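You operate a simulated robot arm through the tools that you are given. There is no shell and no other tool. Be economical: measure what you need, move in short steps, check, and stop when the job is done.

You are at the controls of a simulated robot arm. One attempt, no reset.

## Task
Stack the can that says "WAX" from the grey table on top of the can that says "INK". Then put one of the numbered reels from the grey table on the shelf under the dryer. Then count the caps on the grey table, then put as many of the yellow plates from the grey table on the top of the blue bench. Then put the small carton on the grey table away on the upper middle shelf of the tall rack. Then take the purple corner pad and leave it on the top of the steel ledge. Then take the green band on the top of the green cabinet and put it away on the top left shelf of the grey rack. The order counts. Set down upright: numbered reel, small carton, green band.

It is judged by the outcome, as a careful person would: the job done as asked, and still so three seconds after it is handed in. It fails if anything else is knocked over, pushed out of place, dropped, spilled or broken. Lids that push on must go on centred and level and be pressed home; caps that screw on are set level and turned clockwise until they are tight.

## Robot
A 7-joint arm with a fingered hand on a trunk, on a base that drives. Base frame: it is fixed to the floor where the robot stands at the start and does not move with it; the origin is under the middle of the robot, x ahead of it, y to its left, z up; the surface under the hand at the start is at about z = 0.8. Readings come in m, degrees, newtons and seconds.
With the tool pointing down near the work surface it reaches from about 0.18 to 0.64 m from the robot's upright axis, wherever it stands. Its first joint turns from -115.0 to 115.0 degrees. Places, roughly: cap (5x5x2 cm) [0.6, -1.2, 0.8]; green band (5x6x11 cm) [-1.3, -1.3, 0.9]; numbered reel [0.5, -0.5, 0.75]; orange wax can, purple can [0.5, -0.25, 0.75]; purple corner pad (9x6x6 cm) [0.6, -1, 0.8]; shelf under the dryer [-2.3, -1.2, 0.3]; small carton (15x6x10 cm) [0.6, -0.8, 0.8]; top left shelf of the grey rack [-4.8, 2.4, 1.2]; top of the blue bench [-0.6, 2.3, 0.8]; top of the steel ledge (22x16 cm) [-0.5, 1.98, 0.78]; upper middle shelf of the tall rack [6.4, -3.5, 1.3]; yellow plate [0.5, 0, 0.75]. Payload 3.1 kg.
Tool frame: the origin (TCP) lies between the finger pads and is the grasp point; the fingertips stand 0.022 m ahead of it; z points along the fingers, y is the line along which they close. The gripper opens to 0.112 m. The gripper's body begins 0.06 m behind the TCP. The gripper is a hand of 3 fingers: y runs from the thumb to the fingers, the wrist lies at [0, 0, -0.218] in the tool frame, and closing takes about 1.5 s.
Orientation is that of the tool frame in the base frame, as a unit quaternion [w, x, y, z]. With the fingers straight down and closing along the base's y, the tool's x points along the base's -x, its y along +y and its z along -z.

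## Interface
- The arm moves only by the tool jog_arm. Its argument "increments" is a list of rows, each a list of 3 entries, a list of its own where there are three numbers: the shift along the tool's x, y, z in units of 50 mm (1.0 is 50 mm), then the turn, a rotation vector about the tool's x, y, z in units of 4 degrees (1.0 is 4 degrees), then the opening, from 0 (shut) to 1 (fully open). In form: [[[tx, ty, tz], [ax, ay, az], claw], ...]. A call has 1 to 20 rows; each row shifts and turns the commanded pose from where the row before left it, along the tool's axes as they then stand. A call with a number of a shift or a turn outside -1 to 1 is refused whole. Each row takes 0.2 s and may step no farther than 0.05 m and 8.6 degrees from the row before; otherwise, or with a gripper value out of range, the whole call is refused. A pose out of reach is approached as far as the arm can. The call stops where the force on the tool passes 40 N (or 10 N more than at its start, if that is more) or the arm is blocked; 0.2 s more then pass. Each finger travels about 0.108 m/s and halts on what it meets, pressing with about 29 N; the grip force reading is that of the motor and also rises with nothing between the fingers. The clock runs only during rows and for 0.2 s after the last one: add rows that do not move to give the fingers time. It gives the time, the measured TCP pose, the force on the tool (base axes), the opening and the grip force at its end, in the units of the frame above (readings bear some noise), with the torque about the TCP (base axes, N m) and any sound that the robot's microphone picked up.
- Cameras (640 x 400 px; columns grow to the right, rows downward): "scene" is now at [-0.005, 0.1049, 1.6353]; the picture's right is [-0.66, -0.75, 0.00], its down [-0.60, 0.52, -0.60] and it looks along [0.45, -0.39, -0.80] (base axes); focal length 283 px, centre (320, 200). "wrist" rides on the gripper at [0.066, 0.003, -0.08] in the tool frame; the picture's right is [-0.05, 1.00, 0.00], its down [-0.77, -0.04, -0.64] and it looks along [-0.64, -0.03, 0.77] (tool axes); focal length 275 px, centre (320, 200). There is no depth. A picture from a camera that has moved, and an enlarged one, comes with that camera's place and axes in the base frame and with its lens.
- get_image(camera): a new picture of that camera. The clock stands still meanwhile.
- raise_lower(by): slides the trunk up (or, below 0, down) by that many m; the arm and the scene camera ride with it, the base frame stays. It gives what a move gives, with no picture.
- drive_base(legs): drives the robot by 1 to 6 legs, each [ahead, left, turn to the left] in m, m and degrees, along the robot's own axes; the way and the turn of a leg run together, so that a leg with both is an arc; at most 1.5 m and 180 degrees a leg. The arm and the cameras ride along, it lands a little off, and it stops where it bumps. It gives what a move gives.
- set_grasp(shape): the hand has 3 fingers and takes this shape, open, in about a second: jaw (thumb against the fingers, like two jaws); tri (thumb and two fingers); tip (a fingertip pinch); poke (one finger out to press); point (the index stretched); flat (the hand flat); cup (the hand cupped); fist (a fist). The gripper value then closes the fingers along that shape, each until it touches; the sizes above hold for jaw. It gives what a move gives, with no picture.
- head_to(pan, tilt): turns the head with the scene camera to pan (to the left, within 155 degrees either way) and tilt (down, from -29 to 69), counted from straight ahead of the robot. It gives what a move gives.
- enlarge(camera, box): a new picture of the part [left, top, right, bottom] of that camera's present view, enlarged. The clock stands still meanwhile.
- finish_job(): hands the job in; it is judged then, once.

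Work in short steps. Places have to be worked out from the pictures, the camera data and where the tool is seen: move nearer, look again, correct. Check each grasp and each placing, and mend what went wrong. You have 207 turns and 184 pictures in all, those below and enlarged ones among them. Open the gripper and draw the arm clear of the work before you hand the job in, unless the task says otherwise; then end with one line.

The tools are called after "Request:" by a JSON object that holds its "api" and its "payload". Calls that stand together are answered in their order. jog_arm: Moves the arm, as the interface text tells. Its arguments: {"type":"object","properties":{"increments":{"type":"array"}},"required":["increments"]} The other tools are called the same way: raise_lower (by) slides the trunk up or down; set_grasp (shape) gives the hand a shape; drive_base (legs) drives the base; head_to (pan, tilt) turns the head that bears the scene camera; get_image (camera) takes a picture; enlarge (camera, box) takes an enlarged picture of a part of a camera's view; finish_job () hands the job in.

At the start:

```text
clock: 0.0
tool_pos: [0.2704, -0.2449, 1.1908]
tcp_rot: [-0.001, -0.001, 1.0, -0.001]
ft_force: [-0.1, -0.9, -0.7]
moment: [-0.03, -0.01, -0.01]
finger_gap: 0.1123
grasp_force: 0.0
shape: jaw
trunk travel left (down, up): [-0.775, 0.215]
robot x, y, heading: [-0.0001, 0.0036, 0.1]
head pan, tilt: [-41.0, 53.1]
```

scene: 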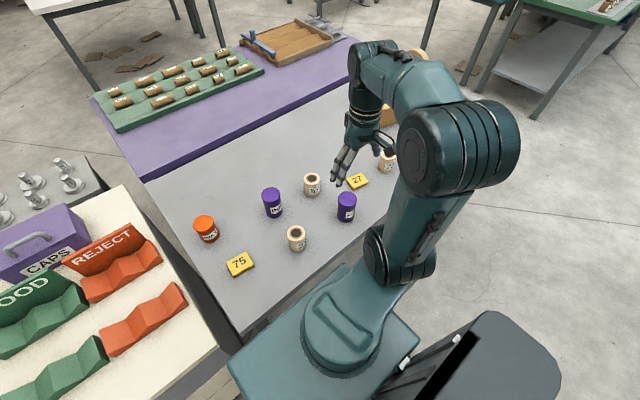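
wrist: 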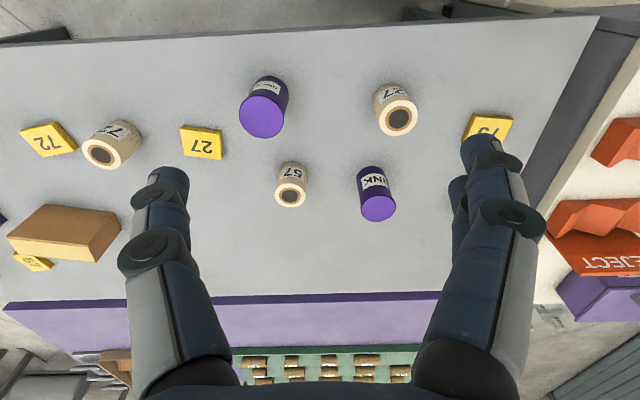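

I begin by enlarging the scene view to read the labels on the cans, reels and plates.

Request:
{"api": "enlarge", "payload": {"camera": "scene", "box": [180, 140, 420, 290]}}

Request:
{"api": "enlarge", "payload": {"camera": "wrist", "box": [0, 40, 320, 240]}}

Request:
{"api": "enlarge", "payload": {"camera": "wrist", "box": [220, 40, 540, 240]}}

```text
2.67 times, centred on (300, 215) of scene
camera zoom: at [-0.005, 0.1049, 1.6353], right [-0.66, -0.75, 0.0], down [-0.6, 0.52, -0.6], along [0.45, -0.39, -0.8], focal length 754 px, centre (373, 160)
```

zoom: 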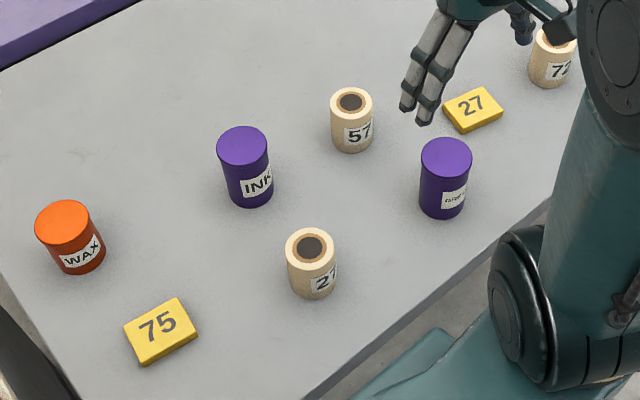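

```text
2.00 times, centred on (160, 140) of wrist
camera zoom: at [0.2044, -0.2414, 1.2713], right [0.05, 1.0, 0.0], down [0.77, -0.04, 0.64], along [0.64, -0.03, -0.77], focal length 551 px, centre (640, 320)
```

zoom: 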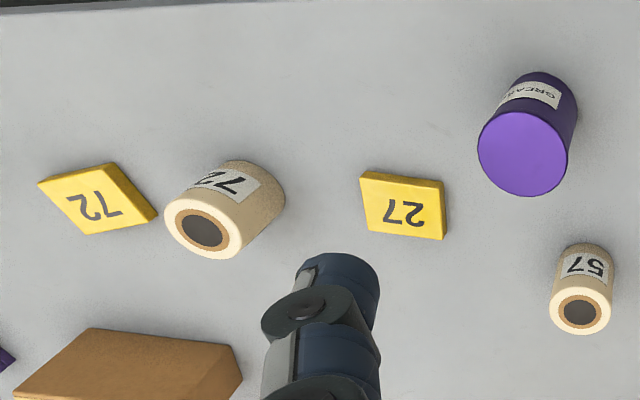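

```text
2.00 times, centred on (380, 140) of wrist
camera zoom: at [0.2044, -0.2414, 1.2713], right [0.05, 1.0, 0.0], down [0.77, -0.04, 0.64], along [0.64, -0.03, -0.77], focal length 551 px, centre (200, 320)
```

zoom: 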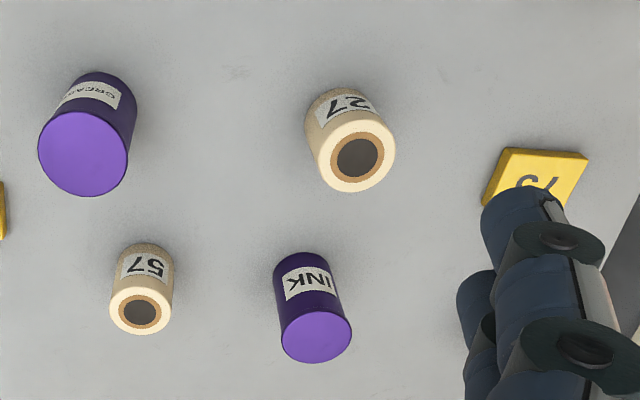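

The table top works out at about z=0.80, WAX at about (0.586, 0.073), INK at about (0.543, -0.150), with cans about 9 cm tall. I move above WAX and look with the wrist camera.

Request:
{"api": "jog_arm", "payload": {"increments": [[[-0.632, 0.636, 0.34], [0, 0, 0], 1], [[-0.632, 0.636, 0.34], [0, 0, 0], 1], [[-0.632, 0.636, 0.34], [0, 0, 0], 1], [[-0.632, 0.636, 0.34], [0, 0, 0], 1], [[-0.632, 0.636, 0.34], [0, 0, 0], 1], [[-0.632, 0.636, 0.34], [0, 0, 0], 1], [[-0.632, 0.636, 0.34], [0, 0, 0], 1], [[-0.632, 0.636, 0.34], [0, 0, 0], 1], [[-0.632, 0.636, 0.34], [0, 0, 0], 1], [[-0.632, 0.636, 0.34], [0, 0, 0], 1], [[0, 0, 0], [0, 0, 0], 1]]}}

Request:
{"api": "get_image", "payload": {"camera": "wrist"}}

Request:
{"api": "get_image", "payload": {"camera": "scene"}}

```text
clock: 2.4
tool_pos: [0.5855, 0.0751, 1.0189]
tcp_rot: [0.001, 0.0, 1.0, 0.0]
ft_force: [-0.4, -0.3, -0.2]
moment: [0.01, 0.0, -0.04]
finger_gap: 0.1119
grasp_force: 0.1
shape: jaw
trunk travel left (down, up): [-0.775, 0.215]
robot x, y, heading: [-0.0007, -0.0016, -0.0]
head pan, tilt: [-41.0, 53.1]
```

```text
178 pictures are left
camera wrist: at [0.5181, 0.0774, 1.101], right [0.05, 1.0, 0.0], down [0.77, -0.04, 0.64], along [0.64, -0.03, -0.77], focal length 275 px, centre (320, 200)
```

wrist: 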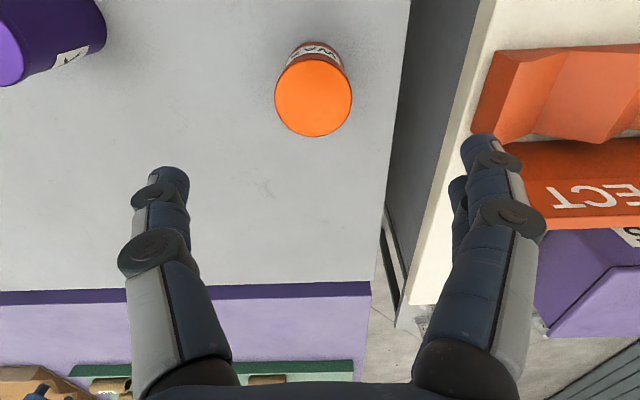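

```text
177 pictures are left
camera scene: at [-0.006, 0.1036, 1.6354], right [-0.66, -0.75, 0.0], down [-0.6, 0.53, -0.6], along [0.45, -0.39, -0.8], focal length 283 px, centre (320, 200)
```

scene: 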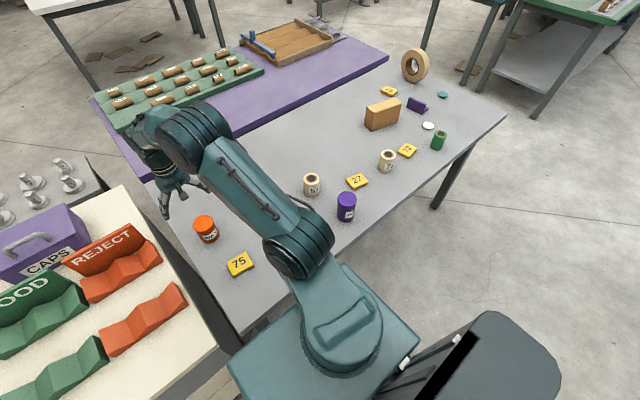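

The can top is at about (0.591, 0.070). I descend around it to TCP z 0.855 and close.

Request:
{"api": "jog_arm", "payload": {"increments": [[[-0.11, -0.1, 0.6], [0, 0, 0], 1], [[0, 0, 0.9], [0, 0, 0], 1], [[0, 0, 0.9], [0, 0, 0], 1], [[0, 0, 0.88], [0, 0, 0], 1], [[0, 0, 0], [0, 0, 0], 1]]}}

Request:
{"api": "get_image", "payload": {"camera": "wrist"}}

```text
clock: 3.6
tool_pos: [0.5928, 0.0694, 0.8574]
tcp_rot: [0.001, 0.0, 1.0, 0.0]
ft_force: [-0.1, 0.2, -0.4]
moment: [0.0, -0.02, 0.03]
finger_gap: 0.1118
grasp_force: 0.1
shape: jaw
trunk travel left (down, up): [-0.775, 0.215]
robot x, y, heading: [0.0009, 0.0014, -0.0]
head pan, tilt: [-41.0, 53.1]
```

```text
176 pictures are left
camera wrist: at [0.5268, 0.0733, 0.9377], right [0.05, 1.0, 0.0], down [0.77, -0.04, 0.64], along [0.64, -0.03, -0.77], focal length 275 px, centre (320, 200)
```

wrist: 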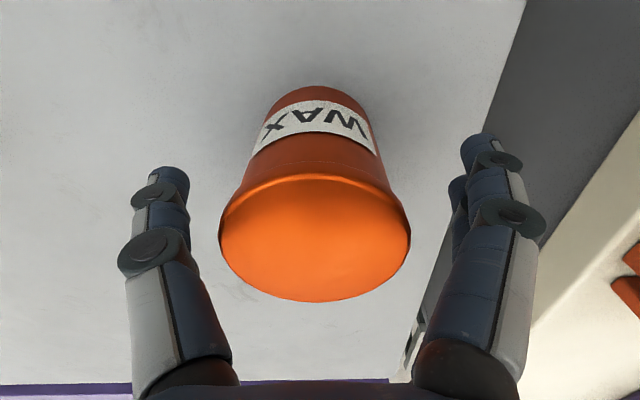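

The can is centred between the fingers. I close the grip and wait.

Request:
{"api": "jog_arm", "payload": {"increments": [[[0, 0, 0], [0, 0, 0], 0], [[0, 0, 0], [0, 0, 0], 0], [[0, 0, 0], [0, 0, 0], 0], [[0, 0, 0], [0, 0, 0], 0], [[0, 0, 0], [0, 0, 0], 0], [[0, 0, 0], [0, 0, 0], 0], [[0, 0, 0], [0, 0, 0], 0], [[0, 0, 0], [0, 0, 0], 0]]}}

Request:
{"api": "get_image", "payload": {"camera": "wrist"}}

```text
clock: 5.4
tool_pos: [0.5942, 0.0711, 0.8563]
tcp_rot: [0.0, 0.0, 1.0, 0.001]
ft_force: [-0.1, -0.3, 1.5]
moment: [0.03, -0.01, 0.01]
finger_gap: 0.0516
grasp_force: 29.0
shape: jaw
trunk travel left (down, up): [-0.775, 0.215]
robot x, y, heading: [0.0014, -0.0001, 0.0]
head pan, tilt: [-41.0, 53.1]
```

```text
175 pictures are left
camera wrist: at [0.5273, 0.0735, 0.9377], right [0.05, 1.0, 0.0], down [0.77, -0.04, 0.64], along [0.63, -0.03, -0.77], focal length 275 px, centre (320, 200)
```

wrist: 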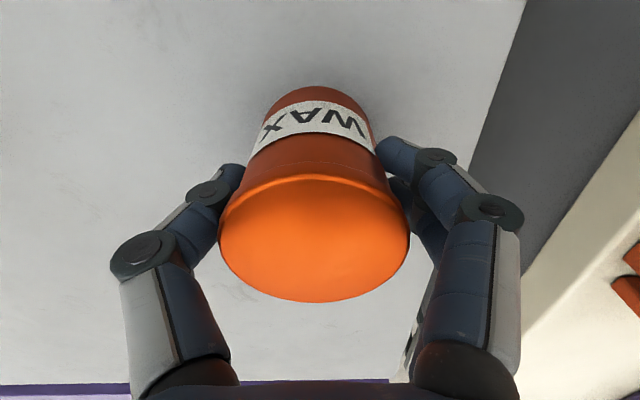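

The grip holds (gap 5.2 cm, 29 N). I lift 15 cm and move beside INK to look.

Request:
{"api": "jog_arm", "payload": {"increments": [[[0, 0, -0.5], [0, 0, 0], 0], [[0, 0, -0.8], [0, 0, 0], 0], [[0, 0, -0.9], [0, 0, 0], 0], [[0, 0, -0.9], [0, 0, 0], 0], [[0.47, -0.605, 0], [0, 0, 0], 0], [[0.47, -0.605, 0], [0, 0, 0], 0], [[0.47, -0.605, 0], [0, 0, 0], 0], [[0.47, -0.605, 0], [0, 0, 0], 0], [[0, 0, 0], [0, 0, 0], 0]]}}

Request:
{"api": "get_image", "payload": {"camera": "wrist"}}

Request:
{"api": "enlarge", "payload": {"camera": "scene", "box": [180, 100, 340, 260]}}

```text
clock: 7.4
tool_pos: [0.501, -0.0509, 1.0093]
tcp_rot: [0.0, -0.001, 1.0, 0.0]
ft_force: [-0.1, -0.8, -1.2]
moment: [0.0, 0.02, 0.02]
finger_gap: 0.0513
grasp_force: 28.5
shape: jaw
trunk travel left (down, up): [-0.775, 0.215]
robot x, y, heading: [0.0011, 0.002, 0.2]
head pan, tilt: [-41.0, 53.1]
```

```text
174 pictures are left
camera wrist: at [0.4341, -0.0491, 1.0904], right [0.05, 1.0, 0.0], down [0.77, -0.04, 0.64], along [0.63, -0.03, -0.77], focal length 275 px, centre (320, 200)
```

wrist: 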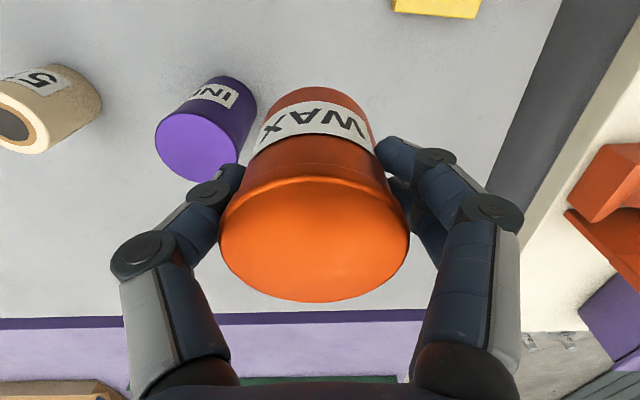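

```text
2.50 times, centred on (260, 180) of scene
camera zoom: at [-0.0038, 0.1062, 1.6352], right [-0.66, -0.75, 0.0], down [-0.6, 0.52, -0.6], along [0.45, -0.4, -0.8], focal length 707 px, centre (470, 250)
```

zoom: 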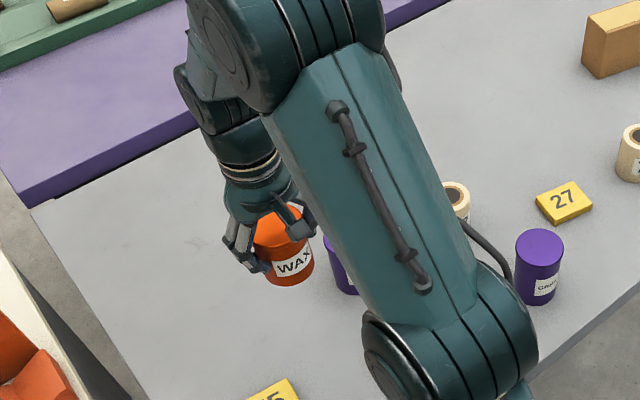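

INK appears at about (0.545, -0.156). I cross to its other side for a second view to average out errors.

Request:
{"api": "jog_arm", "payload": {"increments": [[[0, -0.85, 0], [0, 0, 0], 0], [[0, -0.85, 0], [0, 0, 0], 0], [[0, -0.85, 0], [0, 0, 0], 0], [[0, -0.85, 0], [0, 0, 0], 0], [[0, -0.8, 0], [0, 0, 0], 0], [[0, 0, 0], [0, 0, 0], 0]]}}

Request:
{"api": "get_image", "payload": {"camera": "wrist"}}

Request:
{"api": "enlarge", "payload": {"camera": "scene", "box": [220, 150, 340, 230]}}

```text
clock: 8.8
tool_pos: [0.5003, -0.2609, 1.0119]
tcp_rot: [0.0, 0.0, 1.0, 0.0]
ft_force: [-0.8, 0.4, -2.2]
moment: [0.0, -0.01, 0.03]
finger_gap: 0.0515
grasp_force: 29.0
shape: jaw
trunk travel left (down, up): [-0.775, 0.215]
robot x, y, heading: [-0.0008, -0.0001, 0.0]
head pan, tilt: [-41.0, 53.1]
```

```text
172 pictures are left
camera wrist: at [0.434, -0.2594, 1.0939], right [0.05, 1.0, 0.0], down [0.77, -0.04, 0.64], along [0.63, -0.03, -0.77], focal length 275 px, centre (320, 200)
```

wrist: 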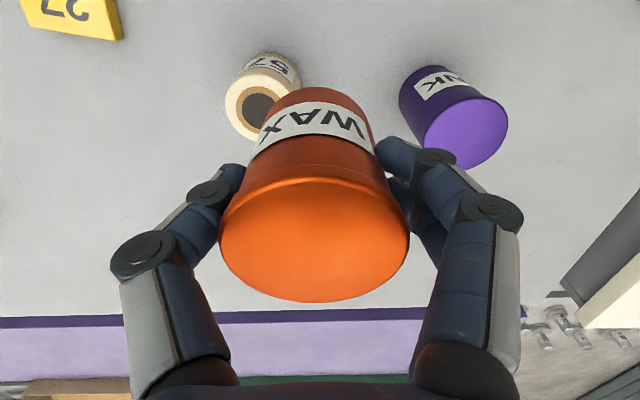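

```text
5.00 times, centred on (280, 190) of scene
camera zoom: at [-0.0044, 0.1058, 1.6352], right [-0.66, -0.75, 0.0], down [-0.6, 0.52, -0.6], along [0.45, -0.39, -0.8], focal length 1415 px, centre (520, 250)
```

zoom: 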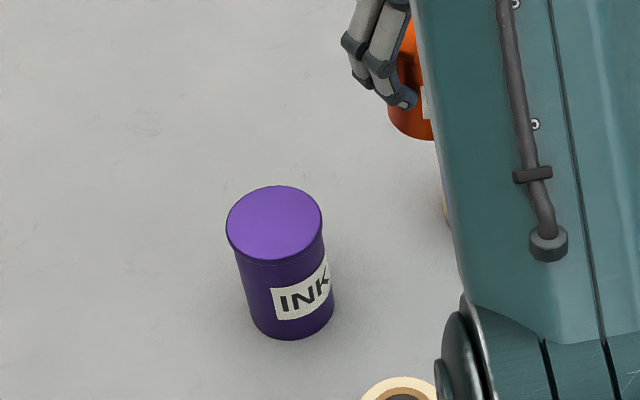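

Combining the views, INK's centre is at about (0.540, -0.150) with its top at about z=0.885. I move WAX above it to z=0.96 and check the alignment.

Request:
{"api": "jog_arm", "payload": {"increments": [[[-0.27, 0.74, 0], [0, 0, 0], 0], [[-0.27, 0.74, 0], [0, 0, 0], 0], [[-0.26, 0.74, 0], [0, 0, 0], 0], [[0, 0, 0.5], [0, 0, 0], 0], [[0, 0, 0.5], [0, 0, 0], 0], [[0, 0, 0], [0, 0, 0], 0]]}}

Request:
{"api": "get_image", "payload": {"camera": "wrist"}}

Request:
{"api": "get_image", "payload": {"camera": "scene"}}

```text
clock: 10.2
tool_pos: [0.5397, -0.1499, 0.9626]
tcp_rot: [0.0, 0.0, 1.0, 0.001]
ft_force: [0.4, 0.2, -1.1]
moment: [-0.01, 0.03, 0.0]
finger_gap: 0.0515
grasp_force: 29.0
shape: jaw
trunk travel left (down, up): [-0.775, 0.215]
robot x, y, heading: [0.0005, 0.0014, 0.3]
head pan, tilt: [-41.0, 53.1]
```

```text
170 pictures are left
camera wrist: at [0.4723, -0.148, 1.0429], right [0.05, 1.0, 0.0], down [0.77, -0.04, 0.64], along [0.64, -0.03, -0.77], focal length 275 px, centre (320, 200)
```

wrist: 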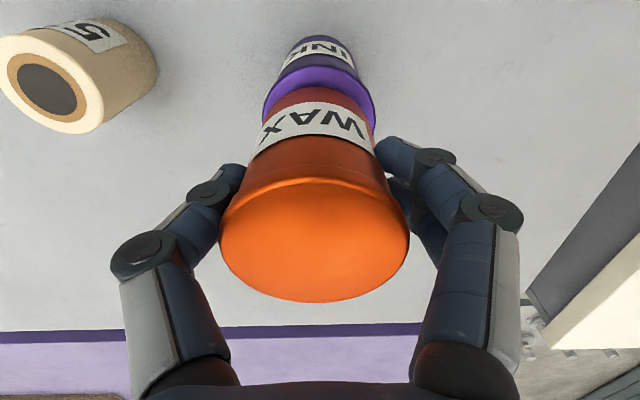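

```text
169 pictures are left
camera scene: at [-0.0049, 0.1049, 1.6353], right [-0.66, -0.75, 0.0], down [-0.6, 0.52, -0.6], along [0.45, -0.39, -0.8], focal length 283 px, centre (320, 200)
```

scene: 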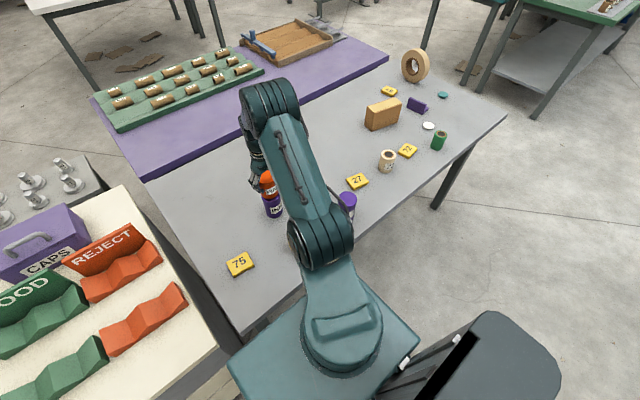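

Alignment looks good. I lower in small steps until contact shows.

Request:
{"api": "jog_arm", "payload": {"increments": [[[0, 0, 0.1], [0, 0, 0], 0], [[0, 0, 0.1], [0, 0, 0], 0], [[0, 0, 0.1], [0, 0, 0], 0], [[0, 0, 0.04], [0, 0, 0], 0], [[0, 0, 0], [0, 0, 0], 0]]}}

Request:
{"api": "enlarge", "payload": {"camera": "scene", "box": [220, 150, 340, 230]}}

```text
clock: 11.2
tool_pos: [0.5395, -0.1499, 0.9515]
tcp_rot: [0.008, 0.0, 1.0, -0.002]
ft_force: [-3.3, 1.9, 29.9]
moment: [-0.04, 0.06, 0.01]
finger_gap: 0.0511
grasp_force: 28.9
shape: jaw
trunk travel left (down, up): [-0.775, 0.215]
robot x, y, heading: [-0.0033, 0.0019, -0.2]
head pan, tilt: [-41.0, 53.1]
stopped in row 4: the force on the tool passed its limit at 43 N (the readings are from after the stop); the commanded pose is now the measured one
```

```text
5.00 times, centred on (280, 190) of scene
camera zoom: at [-0.011, 0.1069, 1.6354], right [-0.66, -0.75, 0.0], down [-0.6, 0.52, -0.6], along [0.46, -0.4, -0.8], focal length 1415 px, centre (520, 250)
```

zoom: 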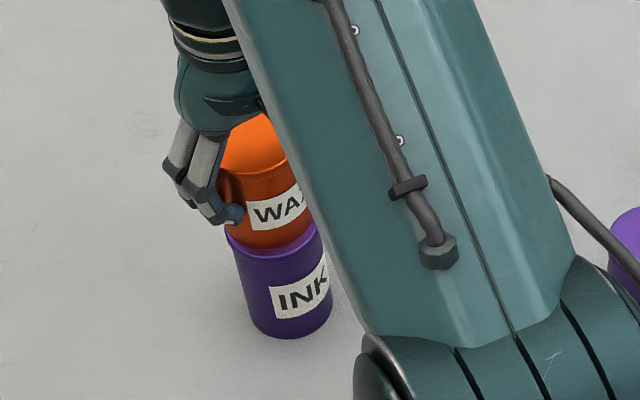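

Contact was at z=0.9515, and WAX sits centred on INK. I ease up slightly and open the fingers.

Request:
{"api": "jog_arm", "payload": {"increments": [[[0, 0, -0.03], [0, 0, 0], 0], [[0, 0, 0], [0, 0, 0], 0], [[0, 0, 0], [0, 0, 0], 0.2], [[0, 0, 0], [0, 0, 0], 0.5], [[0, 0, 0], [0, 0, 0], 0.8], [[0, 0, 0], [0, 0, 0], 1], [[0, 0, 0], [0, 0, 0], 1], [[0, 0, 0], [0, 0, 0], 1], [[0, 0, 0], [0, 0, 0], 1]]}}

Request:
{"api": "get_image", "payload": {"camera": "wrist"}}

```text
clock: 13.2
tool_pos: [0.5412, -0.1518, 0.9492]
tcp_rot: [0.004, -0.001, 1.0, -0.001]
ft_force: [-0.2, -0.4, 0.6]
moment: [-0.02, -0.03, 0.02]
finger_gap: 0.1116
grasp_force: 0.1
shape: jaw
trunk travel left (down, up): [-0.775, 0.215]
robot x, y, heading: [-0.0012, 0.0004, -0.0]
head pan, tilt: [-41.0, 53.1]
```

```text
167 pictures are left
camera wrist: at [0.4737, -0.1486, 1.0294], right [0.05, 1.0, 0.0], down [0.77, -0.03, 0.64], along [0.64, -0.03, -0.77], focal length 275 px, centre (320, 200)
```

wrist: 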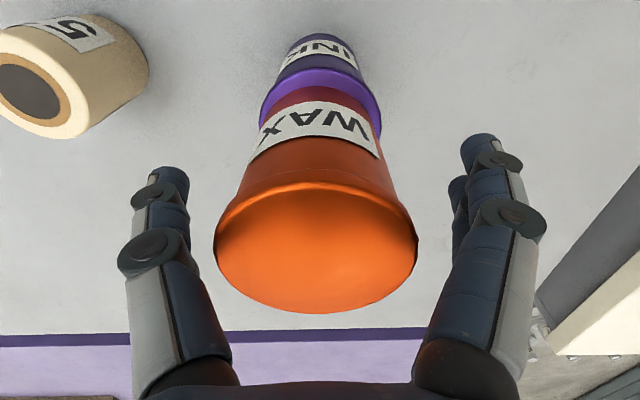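

WAX is released. I raise clear, then look at the stack and at the dryer behind me.

Request:
{"api": "jog_arm", "payload": {"increments": [[[0, 0, -0.6], [0, 0, 0], 1], [[0, 0, -0.9], [0, 0, 0], 1], [[0, 0, -0.9], [0, 0, 0], 1], [[0.5, 0, -0.8], [0, 0, 0], 1], [[0.9, 0, 0], [0, 0, 0], 1], [[0.9, 0, 0], [0, 0, 0], 1], [[0.9, 0, 0], [0, 0, 0], 1], [[0, 0, 0], [0, 0, 0], 1]]}}

Request:
{"api": "get_image", "payload": {"camera": "wrist"}}

Request:
{"api": "head_to", "payload": {"pan": -152, "tilt": 25}}

Request:
{"api": "get_image", "payload": {"camera": "scene"}}

```text
clock: 15.0
tool_pos: [0.3787, -0.1535, 1.1086]
tcp_rot: [0.003, 0.0, 1.0, -0.002]
ft_force: [0.3, 0.0, 0.1]
moment: [0.0, 0.03, 0.01]
finger_gap: 0.112
grasp_force: 0.2
shape: jaw
trunk travel left (down, up): [-0.775, 0.215]
robot x, y, heading: [-0.0004, -0.0006, -0.3]
head pan, tilt: [-41.0, 53.1]
```

```text
166 pictures are left
camera wrist: at [0.3115, -0.1503, 1.1889], right [0.05, 1.0, 0.0], down [0.77, -0.03, 0.64], along [0.64, -0.03, -0.77], focal length 275 px, centre (320, 200)
```

wrist: 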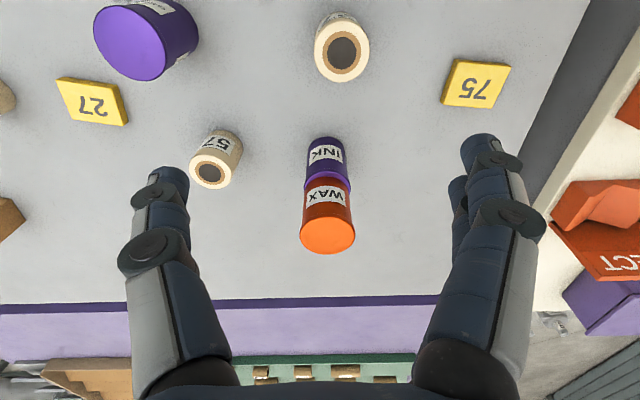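

```text
clock: 16.9
tool_pos: [0.3784, -0.1529, 1.1092]
tcp_rot: [0.004, 0.001, 1.0, 0.0]
ft_force: [0.5, 0.0, -0.1]
moment: [0.0, -0.01, -0.02]
finger_gap: 0.1118
grasp_force: 0.1
shape: jaw
trunk travel left (down, up): [-0.775, 0.215]
robot x, y, heading: [0.0025, 0.0021, 0.2]
head pan, tilt: [-152.0, 25.0]
```

```text
165 pictures are left
camera scene: at [-0.1421, 0.1102, 1.6768], right [-0.47, 0.88, 0.0], down [0.37, 0.2, -0.91], along [-0.8, -0.43, -0.42], focal length 283 px, centre (320, 200)
```

scene: 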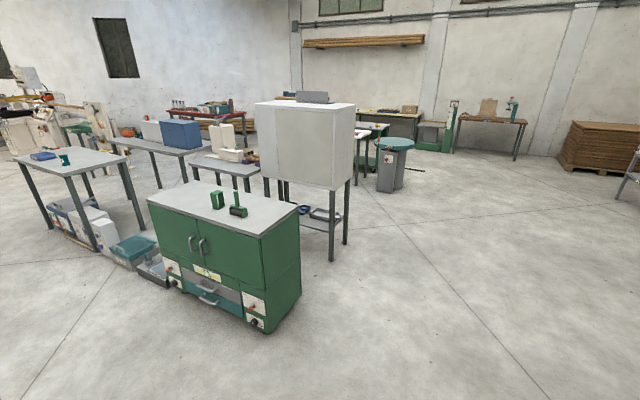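

The stack stands. I enlarge the dryer and green cabinet views.

Request:
{"api": "enlarge", "payload": {"camera": "scene", "box": [240, 80, 400, 280]}}

Request:
{"api": "enlarge", "payload": {"camera": "scene", "box": [140, 160, 300, 260]}}

```text
2.00 times, centred on (320, 180) of scene
camera zoom: at [-0.1421, 0.1102, 1.6768], right [-0.47, 0.88, 0.0], down [0.37, 0.2, -0.91], along [-0.8, -0.43, -0.42], focal length 566 px, centre (320, 240)
```

zoom: 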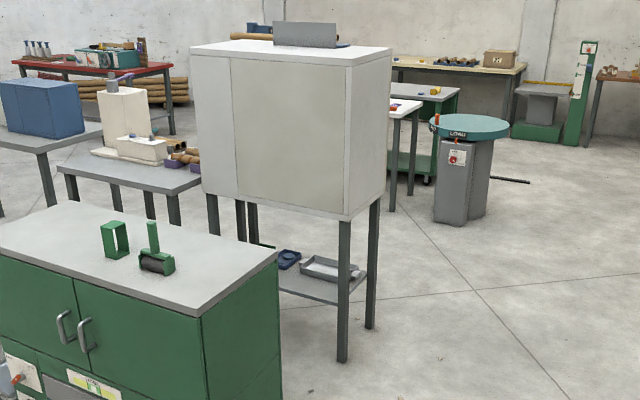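

```text
4.00 times, centred on (220, 210) of scene
camera zoom: at [-0.1421, 0.1102, 1.6768], right [-0.47, 0.88, 0.0], down [0.37, 0.2, -0.91], along [-0.8, -0.43, -0.42], focal length 1132 px, centre (720, 160)
```

zoom: 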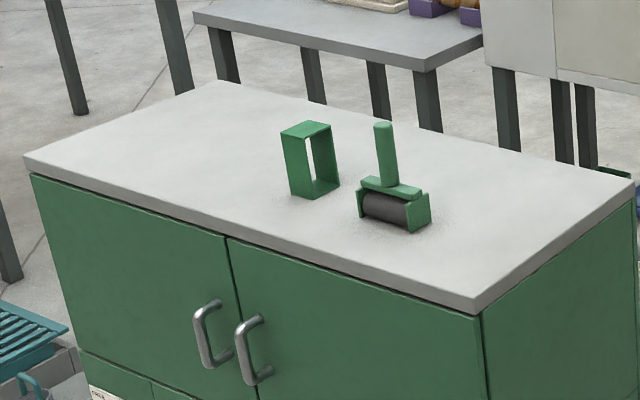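

I'll take reel 27, at about (0.38, -0.13), with the hand tilted 45°, so it can later go in under the dryer from the side. First I back the base off 15 cm and tilt the tool.

Request:
{"api": "drive_base", "payload": {"legs": [[-0.15, 0, 0]]}}

Request:
{"api": "jog_arm", "payload": {"increments": [[[0, 0, 0], [0, -1, 0], 1], [[0, 0, 0], [0, -1, 0], 1], [[0, 0, 0], [0, -1, 0], 1], [[0, 0, 0], [0, -1, 0], 1], [[0, 0, 0], [0, -1, 0], 1], [[0, 0, 0], [0, -1, 0], 1], [[0, 0, 0], [0, -1, 0], 1], [[0, 0, 0], [0, -1, 0], 1], [[0, 0, 0], [0, -1, 0], 1], [[0, 0, 0], [0, -1, 0], 1], [[0, 0, 0], [0, -1, 0], 1], [[0, 0, 0], [0, 0, 0], 1]]}}

Request:
{"api": "head_to", "payload": {"pan": -25, "tilt": 50}}

Request:
{"api": "get_image", "payload": {"camera": "wrist"}}

Request:
{"api": "get_image", "payload": {"camera": "scene"}}

```text
clock: 18.2
tool_pos: [0.2303, -0.1529, 1.1097]
tcp_rot: [0.005, -0.001, 1.0, -0.001]
ft_force: [0.0, -0.6, -0.2]
moment: [0.02, 0.02, -0.04]
finger_gap: 0.1118
grasp_force: 0.0
shape: jaw
trunk travel left (down, up): [-0.775, 0.215]
robot x, y, heading: [-0.1465, -0.002, 0.2]
head pan, tilt: [-152.0, 25.0]
```

```text
clock: 20.8
tool_pos: [0.2318, -0.1524, 1.114]
tcp_rot: [0.332, -0.002, 0.943, 0.003]
ft_force: [-0.2, 0.4, 0.5]
moment: [-0.02, 0.01, 0.0]
finger_gap: 0.112
grasp_force: 0.1
shape: jaw
out of reach, approached as far as the arm can: row 10, 11
trunk travel left (down, up): [-0.775, 0.215]
robot x, y, heading: [-0.1505, -0.0001, 0.1]
head pan, tilt: [-152.0, 25.0]
```

```text
clock: 22.9
tool_pos: [0.232, -0.1531, 1.1123]
tcp_rot: [0.332, -0.003, 0.943, 0.004]
ft_force: [0.8, -0.2, 0.7]
moment: [-0.06, 0.0, 0.01]
finger_gap: 0.112
grasp_force: 0.1
shape: jaw
trunk travel left (down, up): [-0.775, 0.215]
robot x, y, heading: [-0.147, 0.0014, 0.1]
head pan, tilt: [-25.0, 50.0]
```

```text
162 pictures are left
camera wrist: at [0.1288, -0.1513, 1.1351], right [0.03, 1.0, 0.04], down [0.2, -0.04, 0.98], along [0.98, -0.02, -0.2], focal length 275 px, centre (320, 200)
```

wrist: 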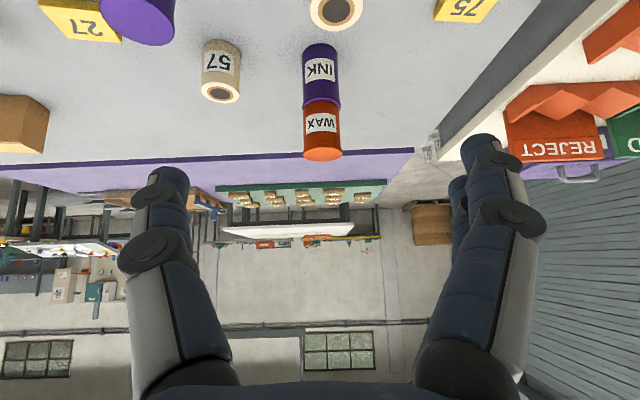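

```text
161 pictures are left
camera scene: at [-0.1386, 0.1208, 1.6393], right [-0.42, -0.91, 0.0], down [-0.69, 0.32, -0.64], along [0.58, -0.27, -0.77], focal length 283 px, centre (320, 200)
```

scene: 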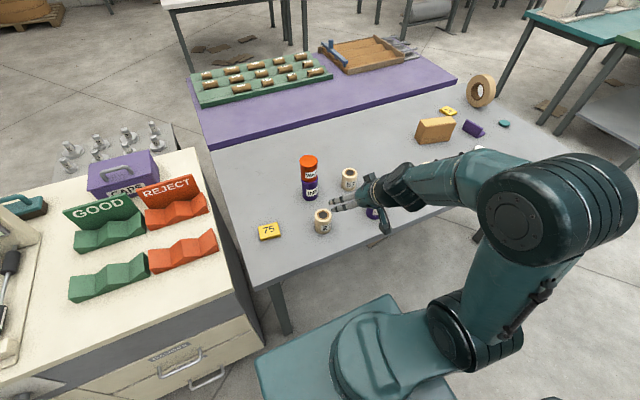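

I enlarge to pin down reel 27's centre and height.

Request:
{"api": "enlarge", "payload": {"camera": "scene", "box": [280, 180, 360, 250]}}

```text
5.71 times, centred on (320, 215) of scene
camera zoom: at [-0.1386, 0.1208, 1.6393], right [-0.42, -0.91, 0.0], down [-0.69, 0.32, -0.64], along [0.58, -0.27, -0.77], focal length 1617 px, centre (320, 114)
```

zoom: 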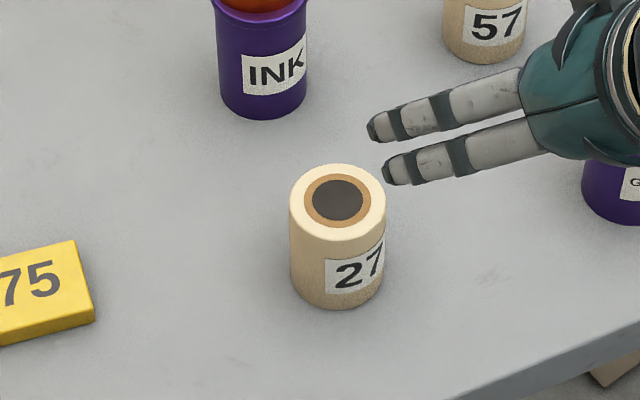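

Reel 27 is centred at about (0.378, -0.131), 5.6 cm wide and 7 cm tall. I move to a pre-grasp point 12 cm back along the tool axis.

Request:
{"api": "jog_arm", "payload": {"increments": [[[0.27, 0.11, 0.91], [0, 0, 0], 1], [[0.27, 0.11, 0.91], [0, 0, 0], 1], [[0.27, 0.11, 0.91], [0, 0, 0], 1], [[0.27, 0.11, 0.91], [0, 0, 0], 1], [[0, 0, 0], [0, 0, 0], 1]]}}

Request:
{"api": "get_image", "payload": {"camera": "wrist"}}

```text
clock: 24.1
tool_pos: [0.3089, -0.1293, 0.9418]
tcp_rot: [0.356, -0.002, 0.935, 0.002]
ft_force: [0.0, 0.5, 0.0]
moment: [0.0, -0.02, -0.01]
finger_gap: 0.1119
grasp_force: 0.1
shape: jaw
out of reach, approached as far as the arm can: row 1
trunk travel left (down, up): [-0.775, 0.215]
robot x, y, heading: [-0.1489, -0.002, -0.2]
head pan, tilt: [-25.0, 50.0]
```

```text
159 pictures are left
camera wrist: at [0.2052, -0.1264, 0.9583], right [0.03, 1.0, 0.03], down [0.16, -0.04, 0.99], along [0.99, -0.02, -0.16], focal length 275 px, centre (320, 200)
```

wrist: 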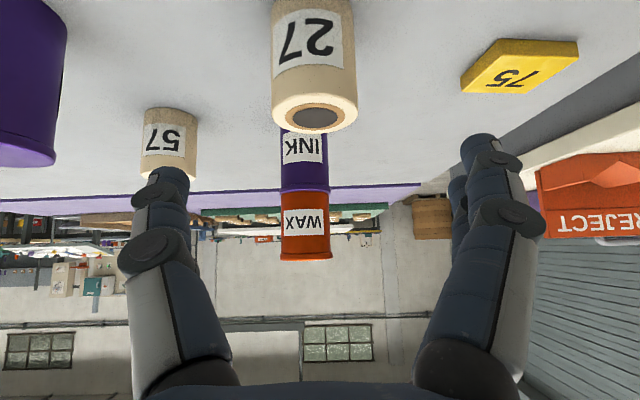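

Reel 27 is lined up between the fingers. I advance along the tool axis to the grasp point.

Request:
{"api": "jog_arm", "payload": {"increments": [[[0.093, -0.01, 0.6], [0, 0, 0], 1], [[0.093, -0.01, 0.6], [0, 0, 0], 1], [[0.093, -0.01, 0.6], [0, 0, 0], 1], [[0, 0, 0.6], [0, 0, 0], 1], [[0, 0, 0], [0, 0, 0], 1]]}}

Request:
{"api": "get_image", "payload": {"camera": "wrist"}}

Request:
{"api": "enlarge", "payload": {"camera": "scene", "box": [280, 180, 360, 250]}}

```text
clock: 25.3
tool_pos: [0.3794, -0.1307, 0.8423]
tcp_rot: [0.354, -0.002, 0.935, 0.002]
ft_force: [0.2, 0.5, 0.2]
moment: [0.01, 0.01, 0.02]
finger_gap: 0.112
grasp_force: 0.0
shape: jaw
trunk travel left (down, up): [-0.775, 0.215]
robot x, y, heading: [-0.1477, 0.0029, 0.3]
head pan, tilt: [-25.0, 50.0]
```

```text
158 pictures are left
camera wrist: at [0.2765, -0.1282, 0.8589], right [0.03, 1.0, 0.03], down [0.16, -0.04, 0.99], along [0.99, -0.02, -0.16], focal length 275 px, centre (320, 200)
```

wrist: 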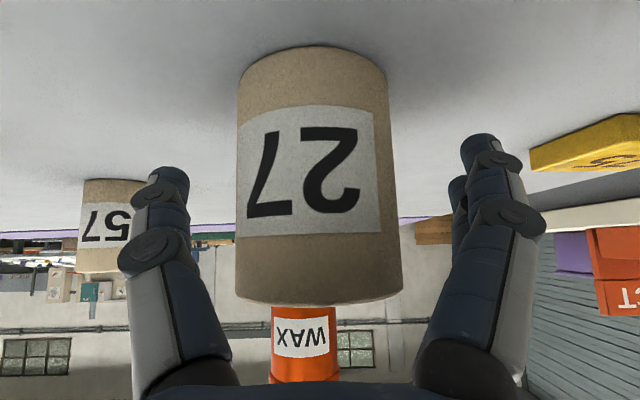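

```text
5.71 times, centred on (320, 215) of scene
camera zoom: at [-0.1395, 0.1208, 1.6393], right [-0.42, -0.91, 0.0], down [-0.69, 0.32, -0.64], along [0.58, -0.27, -0.77], focal length 1617 px, centre (320, 114)
```

zoom: 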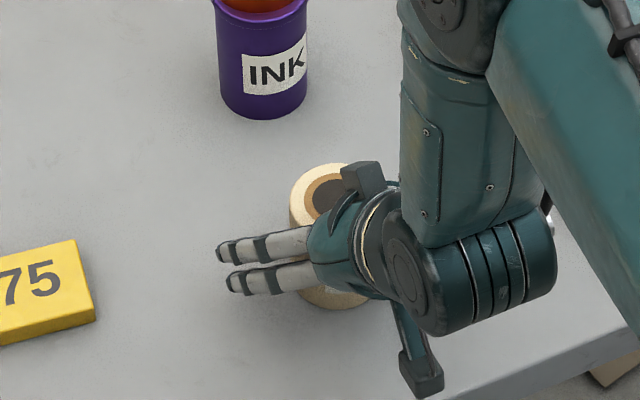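

The reel is centred in the hand, so I close the fingers.

Request:
{"api": "jog_arm", "payload": {"increments": [[[0, 0, 0], [0, 0, 0], 0], [[0, 0, 0], [0, 0, 0], 0], [[0, 0, 0], [0, 0, 0], 0], [[0, 0, 0], [0, 0, 0], 0], [[0, 0, 0], [0, 0, 0], 0], [[0, 0, 0], [0, 0, 0], 0], [[0, 0, 0], [0, 0, 0], 0], [[0, 0, 0], [0, 0, 0], 0]]}}

Request:
{"api": "get_image", "payload": {"camera": "wrist"}}

```text
clock: 27.1
tool_pos: [0.3807, -0.1299, 0.843]
tcp_rot: [0.354, -0.002, 0.935, 0.002]
ft_force: [0.8, -0.3, 0.4]
moment: [0.02, 0.01, 0.01]
finger_gap: 0.0438
grasp_force: 28.7
shape: jaw
trunk travel left (down, up): [-0.775, 0.215]
robot x, y, heading: [-0.1485, -0.0003, 0.1]
head pan, tilt: [-25.0, 50.0]
```

```text
156 pictures are left
camera wrist: at [0.2769, -0.1281, 0.8589], right [0.03, 1.0, 0.03], down [0.16, -0.04, 0.99], along [0.99, -0.02, -0.16], focal length 275 px, centre (320, 200)
```

wrist: 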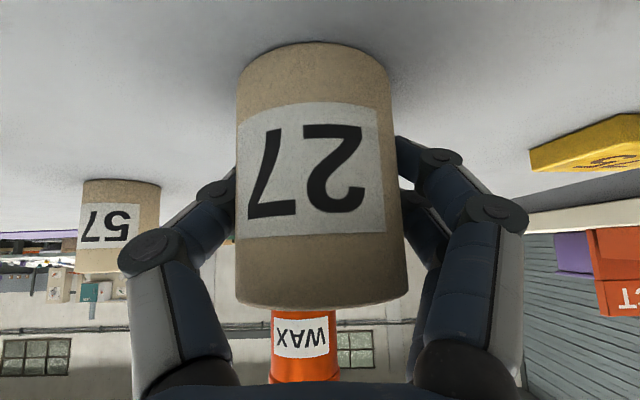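

The reel is gripped. I lift it straight up 15 cm and check the hold.

Request:
{"api": "jog_arm", "payload": {"increments": [[[-0.5, 0, -0.56], [0, 0, 0], 0], [[-0.5, 0, -0.56], [0, 0, 0], 0], [[-0.5, 0, -0.56], [0, 0, 0], 0], [[-0.5, 0, -0.56], [0, 0, 0], 0], [[0, 0, 0], [0, 0, 0], 0]]}}

Request:
{"api": "get_image", "payload": {"camera": "wrist"}}

Request:
{"api": "head_to", "payload": {"pan": 150, "tilt": 35}}

Request:
{"api": "get_image", "payload": {"camera": "scene"}}

```text
clock: 28.3
tool_pos: [0.3802, -0.129, 0.9919]
tcp_rot: [0.353, -0.003, 0.936, 0.002]
ft_force: [-0.7, 0.1, -1.6]
moment: [-0.02, 0.0, -0.01]
finger_gap: 0.0435
grasp_force: 28.9
shape: jaw
trunk travel left (down, up): [-0.775, 0.215]
robot x, y, heading: [-0.1447, 0.0003, 0.1]
head pan, tilt: [-25.0, 50.0]
```

```text
155 pictures are left
camera wrist: at [0.2773, -0.1273, 1.0091], right [0.03, 1.0, 0.03], down [0.16, -0.04, 0.99], along [0.99, -0.02, -0.16], focal length 275 px, centre (320, 200)
```

wrist: 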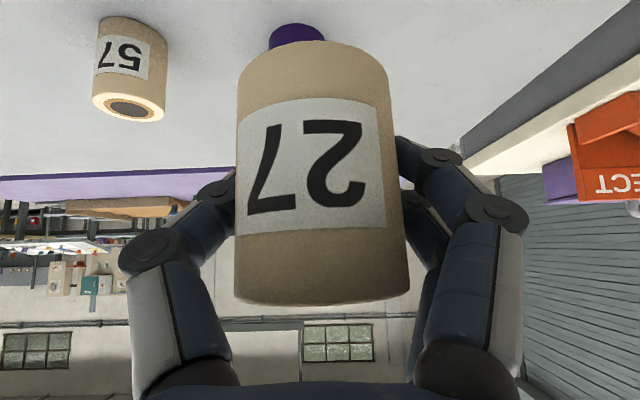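

```text
clock: 30.9
tool_pos: [0.3798, -0.1287, 0.9919]
tcp_rot: [0.353, -0.003, 0.936, 0.003]
ft_force: [-0.4, -0.7, -0.9]
moment: [0.03, 0.0, -0.01]
finger_gap: 0.0435
grasp_force: 28.8
shape: jaw
trunk travel left (down, up): [-0.775, 0.215]
robot x, y, heading: [-0.1496, 0.0009, 0.0]
head pan, tilt: [150.0, 35.0]
```

```text
154 pictures are left
camera scene: at [-0.2845, 0.1971, 1.661], right [0.5, 0.87, 0.0], down [0.5, -0.29, -0.82], along [-0.71, 0.41, -0.57], focal length 283 px, centre (320, 200)
```

scene: 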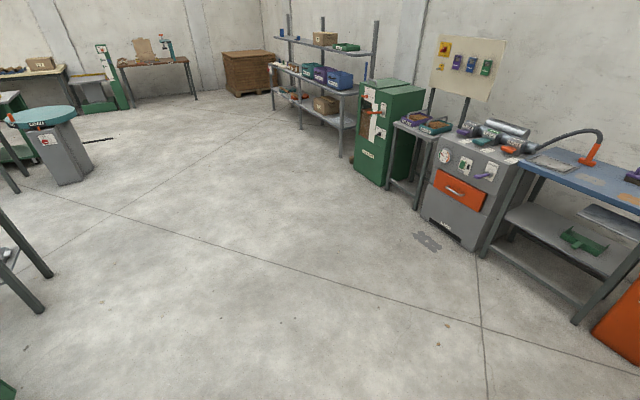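

The reel hangs upright and firm, and the floor behind is clear. I drive back, turn right, and sidle towards the dryer.

Request:
{"api": "drive_base", "payload": {"legs": [[-0.5, 0, 0], [0, 0, -90], [0, -1.45, 0]]}}

Request:
{"api": "head_to", "payload": {"pan": -12, "tilt": 48}}

Request:
{"api": "get_image", "payload": {"camera": "scene"}}

Request:
{"api": "get_image", "payload": {"camera": "wrist"}}

```text
clock: 44.4
tool_pos: [-2.2127, -0.5293, 0.9933]
tcp_rot: [0.251, 0.663, 0.66, -0.249]
ft_force: [-0.8, -0.4, -0.5]
moment: [0.04, 0.01, -0.02]
finger_gap: 0.043
grasp_force: 29.4
shape: jaw
trunk travel left (down, up): [-0.775, 0.215]
robot x, y, heading: [-2.079, -0.004, -90.5]
head pan, tilt: [150.0, 35.0]
```

```text
clock: 46.9
tool_pos: [-2.2126, -0.5306, 0.9914]
tcp_rot: [0.25, 0.663, 0.66, -0.249]
ft_force: [-0.2, 0.2, -1.1]
moment: [-0.02, -0.02, -0.02]
finger_gap: 0.0432
grasp_force: 29.3
shape: jaw
trunk travel left (down, up): [-0.775, 0.215]
robot x, y, heading: [-2.0789, -0.0011, -90.1]
head pan, tilt: [-12.0, 48.0]
```

```text
153 pictures are left
camera scene: at [-1.9428, -0.0204, 1.642], right [-0.98, 0.21, 0.0], down [0.16, 0.73, -0.67], along [-0.14, -0.65, -0.74], focal length 283 px, centre (320, 200)
```

scene: 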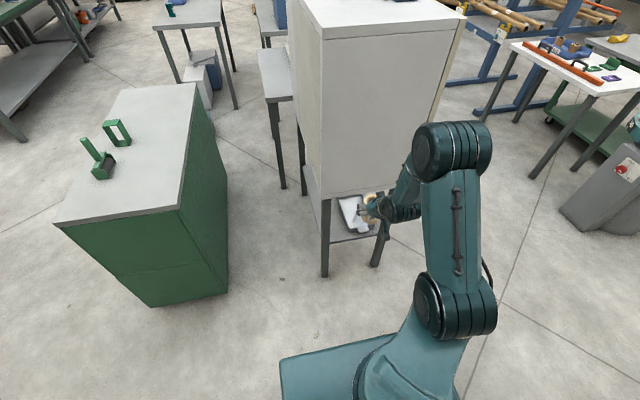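

```text
152 pictures are left
camera wrist: at [-2.2096, -0.4269, 1.0091], right [1.0, -0.04, 0.03], down [-0.04, -0.16, 0.99], along [-0.03, -0.99, -0.16], focal length 275 px, centre (320, 200)
```

wrist: 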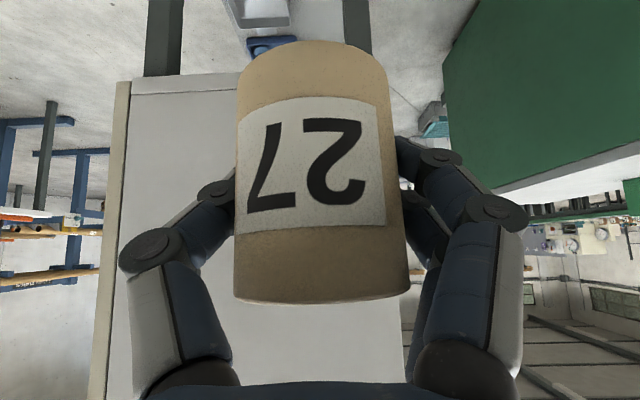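

The dryer's side is at y≈-0.83, with legs at x≈-2.15 and -2.48. I lower the trunk 0.5 m to look onto the shelf.

Request:
{"api": "raise_lower", "payload": {"by": -0.5}}

Request:
{"api": "head_to", "payload": {"pan": -15, "tilt": 40}}

Request:
{"api": "get_image", "payload": {"camera": "scene"}}

Request:
{"api": "get_image", "payload": {"camera": "wrist"}}

```text
refused: -0.5 is not a number from -0.4 to 0.4
```

```text
clock: 47.6
tool_pos: [-2.2125, -0.5289, 0.9916]
tcp_rot: [0.25, 0.663, 0.66, -0.249]
ft_force: [-0.9, 0.7, -1.2]
moment: [0.03, 0.01, 0.0]
finger_gap: 0.0431
grasp_force: 29.3
shape: jaw
trunk travel left (down, up): [-0.775, 0.215]
robot x, y, heading: [-2.0762, -0.0036, -90.6]
head pan, tilt: [-15.0, 40.0]
```

```text
151 pictures are left
camera scene: at [-1.9485, -0.0253, 1.6534], right [-0.96, 0.27, 0.0], down [0.17, 0.62, -0.77], along [-0.2, -0.74, -0.64], focal length 283 px, centre (320, 200)
```

scene: 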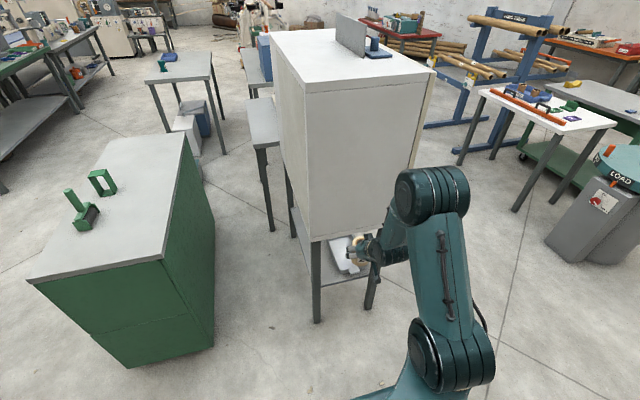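

```text
150 pictures are left
camera wrist: at [-2.2096, -0.4269, 1.0091], right [1.0, -0.04, 0.03], down [-0.04, -0.16, 0.99], along [-0.03, -0.99, -0.16], focal length 275 px, centre (320, 200)
```

wrist: 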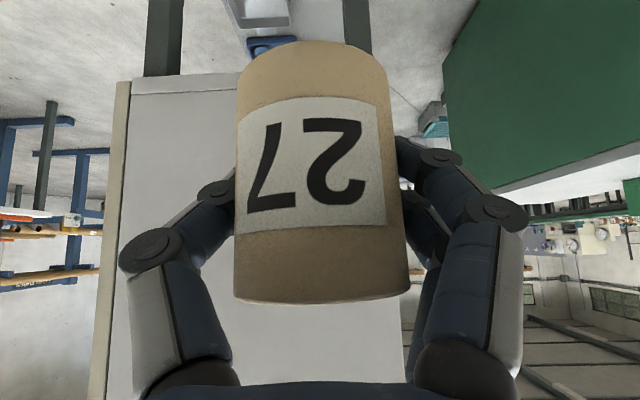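

The trunk moves at most 0.4 m per call, so I lower it 0.4 m and look again.

Request:
{"api": "raise_lower", "payload": {"by": -0.4}}

Request:
{"api": "get_image", "payload": {"camera": "scene"}}

Request:
{"api": "get_image", "payload": {"camera": "wrist"}}

```text
clock: 51.4
tool_pos: [-2.2117, -0.5294, 0.5914]
tcp_rot: [0.25, 0.663, 0.659, -0.25]
ft_force: [0.3, -1.0, -0.5]
moment: [0.02, 0.01, -0.02]
finger_gap: 0.0426
grasp_force: 28.5
shape: jaw
trunk travel left (down, up): [-0.375, 0.615]
robot x, y, heading: [-2.0804, -0.0017, -90.3]
head pan, tilt: [-15.0, 40.0]
```

```text
149 pictures are left
camera scene: at [-1.9485, -0.0253, 1.2535], right [-0.96, 0.27, 0.0], down [0.17, 0.62, -0.77], along [-0.2, -0.74, -0.64], focal length 283 px, centre (320, 200)
```

scene: 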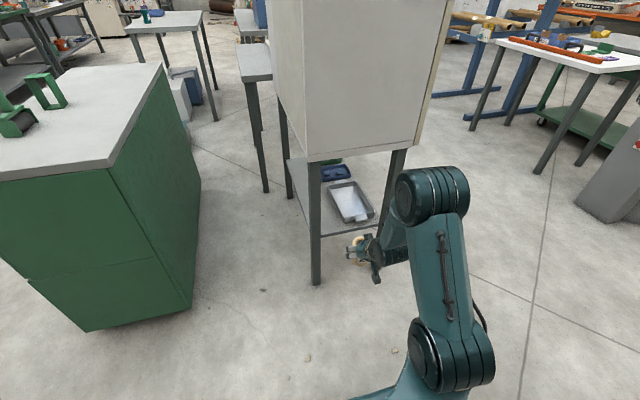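

```text
148 pictures are left
camera wrist: at [-2.2096, -0.4268, 0.6091], right [1.0, -0.04, 0.03], down [-0.04, -0.16, 0.99], along [-0.03, -0.99, -0.16], focal length 275 px, centre (320, 200)
```

wrist: 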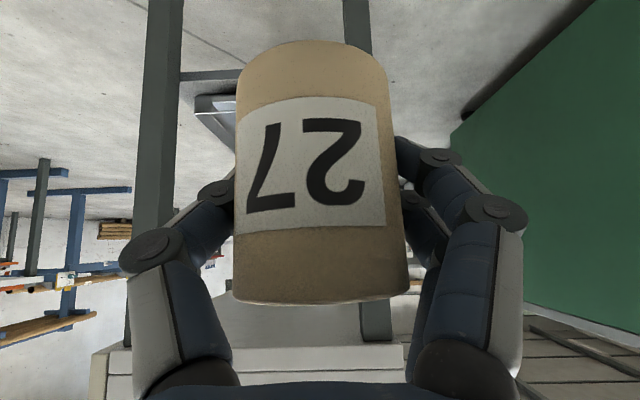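

Request:
{"api": "enlarge", "payload": {"camera": "scene", "box": [270, 130, 430, 290]}}

```text
2.50 times, centred on (350, 210) of scene
camera zoom: at [-1.9485, -0.0253, 1.2535], right [-0.96, 0.27, 0.0], down [0.17, 0.62, -0.77], along [-0.2, -0.74, -0.64], focal length 707 px, centre (245, 175)
```

zoom: 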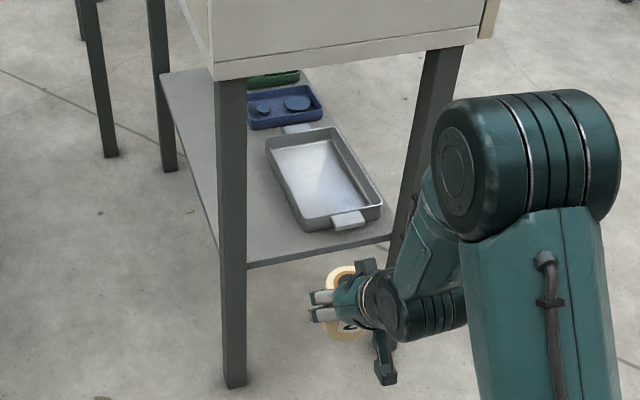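

The tray leaves a free strip on the shelf's cabinet side (x about -2.16 to -2.29). I plan to enter from that front side with the hand pointing along -x, so I first yaw the hand about 62° right while in the clear.

Request:
{"api": "jog_arm", "payload": {"increments": [[[0, 0, 0], [0.88, 0, 1.0], 0], [[0, 0, 0], [0.88, 0, 1.0], 0], [[0, 0, 0], [0.88, 0, 1.0], 0], [[0, 0, 0], [0.88, 0, 1.0], 0], [[0, 0, 0], [0.88, 0, 1.0], 0], [[0, 0, 0], [0.88, 0, 1.0], 0], [[0, 0, 0], [0.88, 0, 1.0], 0], [[0, 0, 0], [0.88, 0, 1.0], 0], [[0, 0, 0], [0.88, 0, 1.0], 0], [[0, 0, 0], [0.88, 0, 1.0], 0], [[0, 0, 0], [0.88, 0, 1.0], 0], [[0, 0, 0], [0.53, 0, 0.6], 0], [[0, 0, 0], [0, 0, 0], 0]]}}

```text
clock: 54.2
tool_pos: [-2.2121, -0.5297, 0.5919]
tcp_rot: [0.087, 0.909, 0.226, -0.341]
ft_force: [-0.7, 0.0, -0.6]
moment: [0.0, 0.01, 0.02]
finger_gap: 0.0422
grasp_force: 29.2
shape: jaw
trunk travel left (down, up): [-0.375, 0.615]
robot x, y, heading: [-2.0776, 0.0002, -90.5]
head pan, tilt: [-15.0, 40.0]
```

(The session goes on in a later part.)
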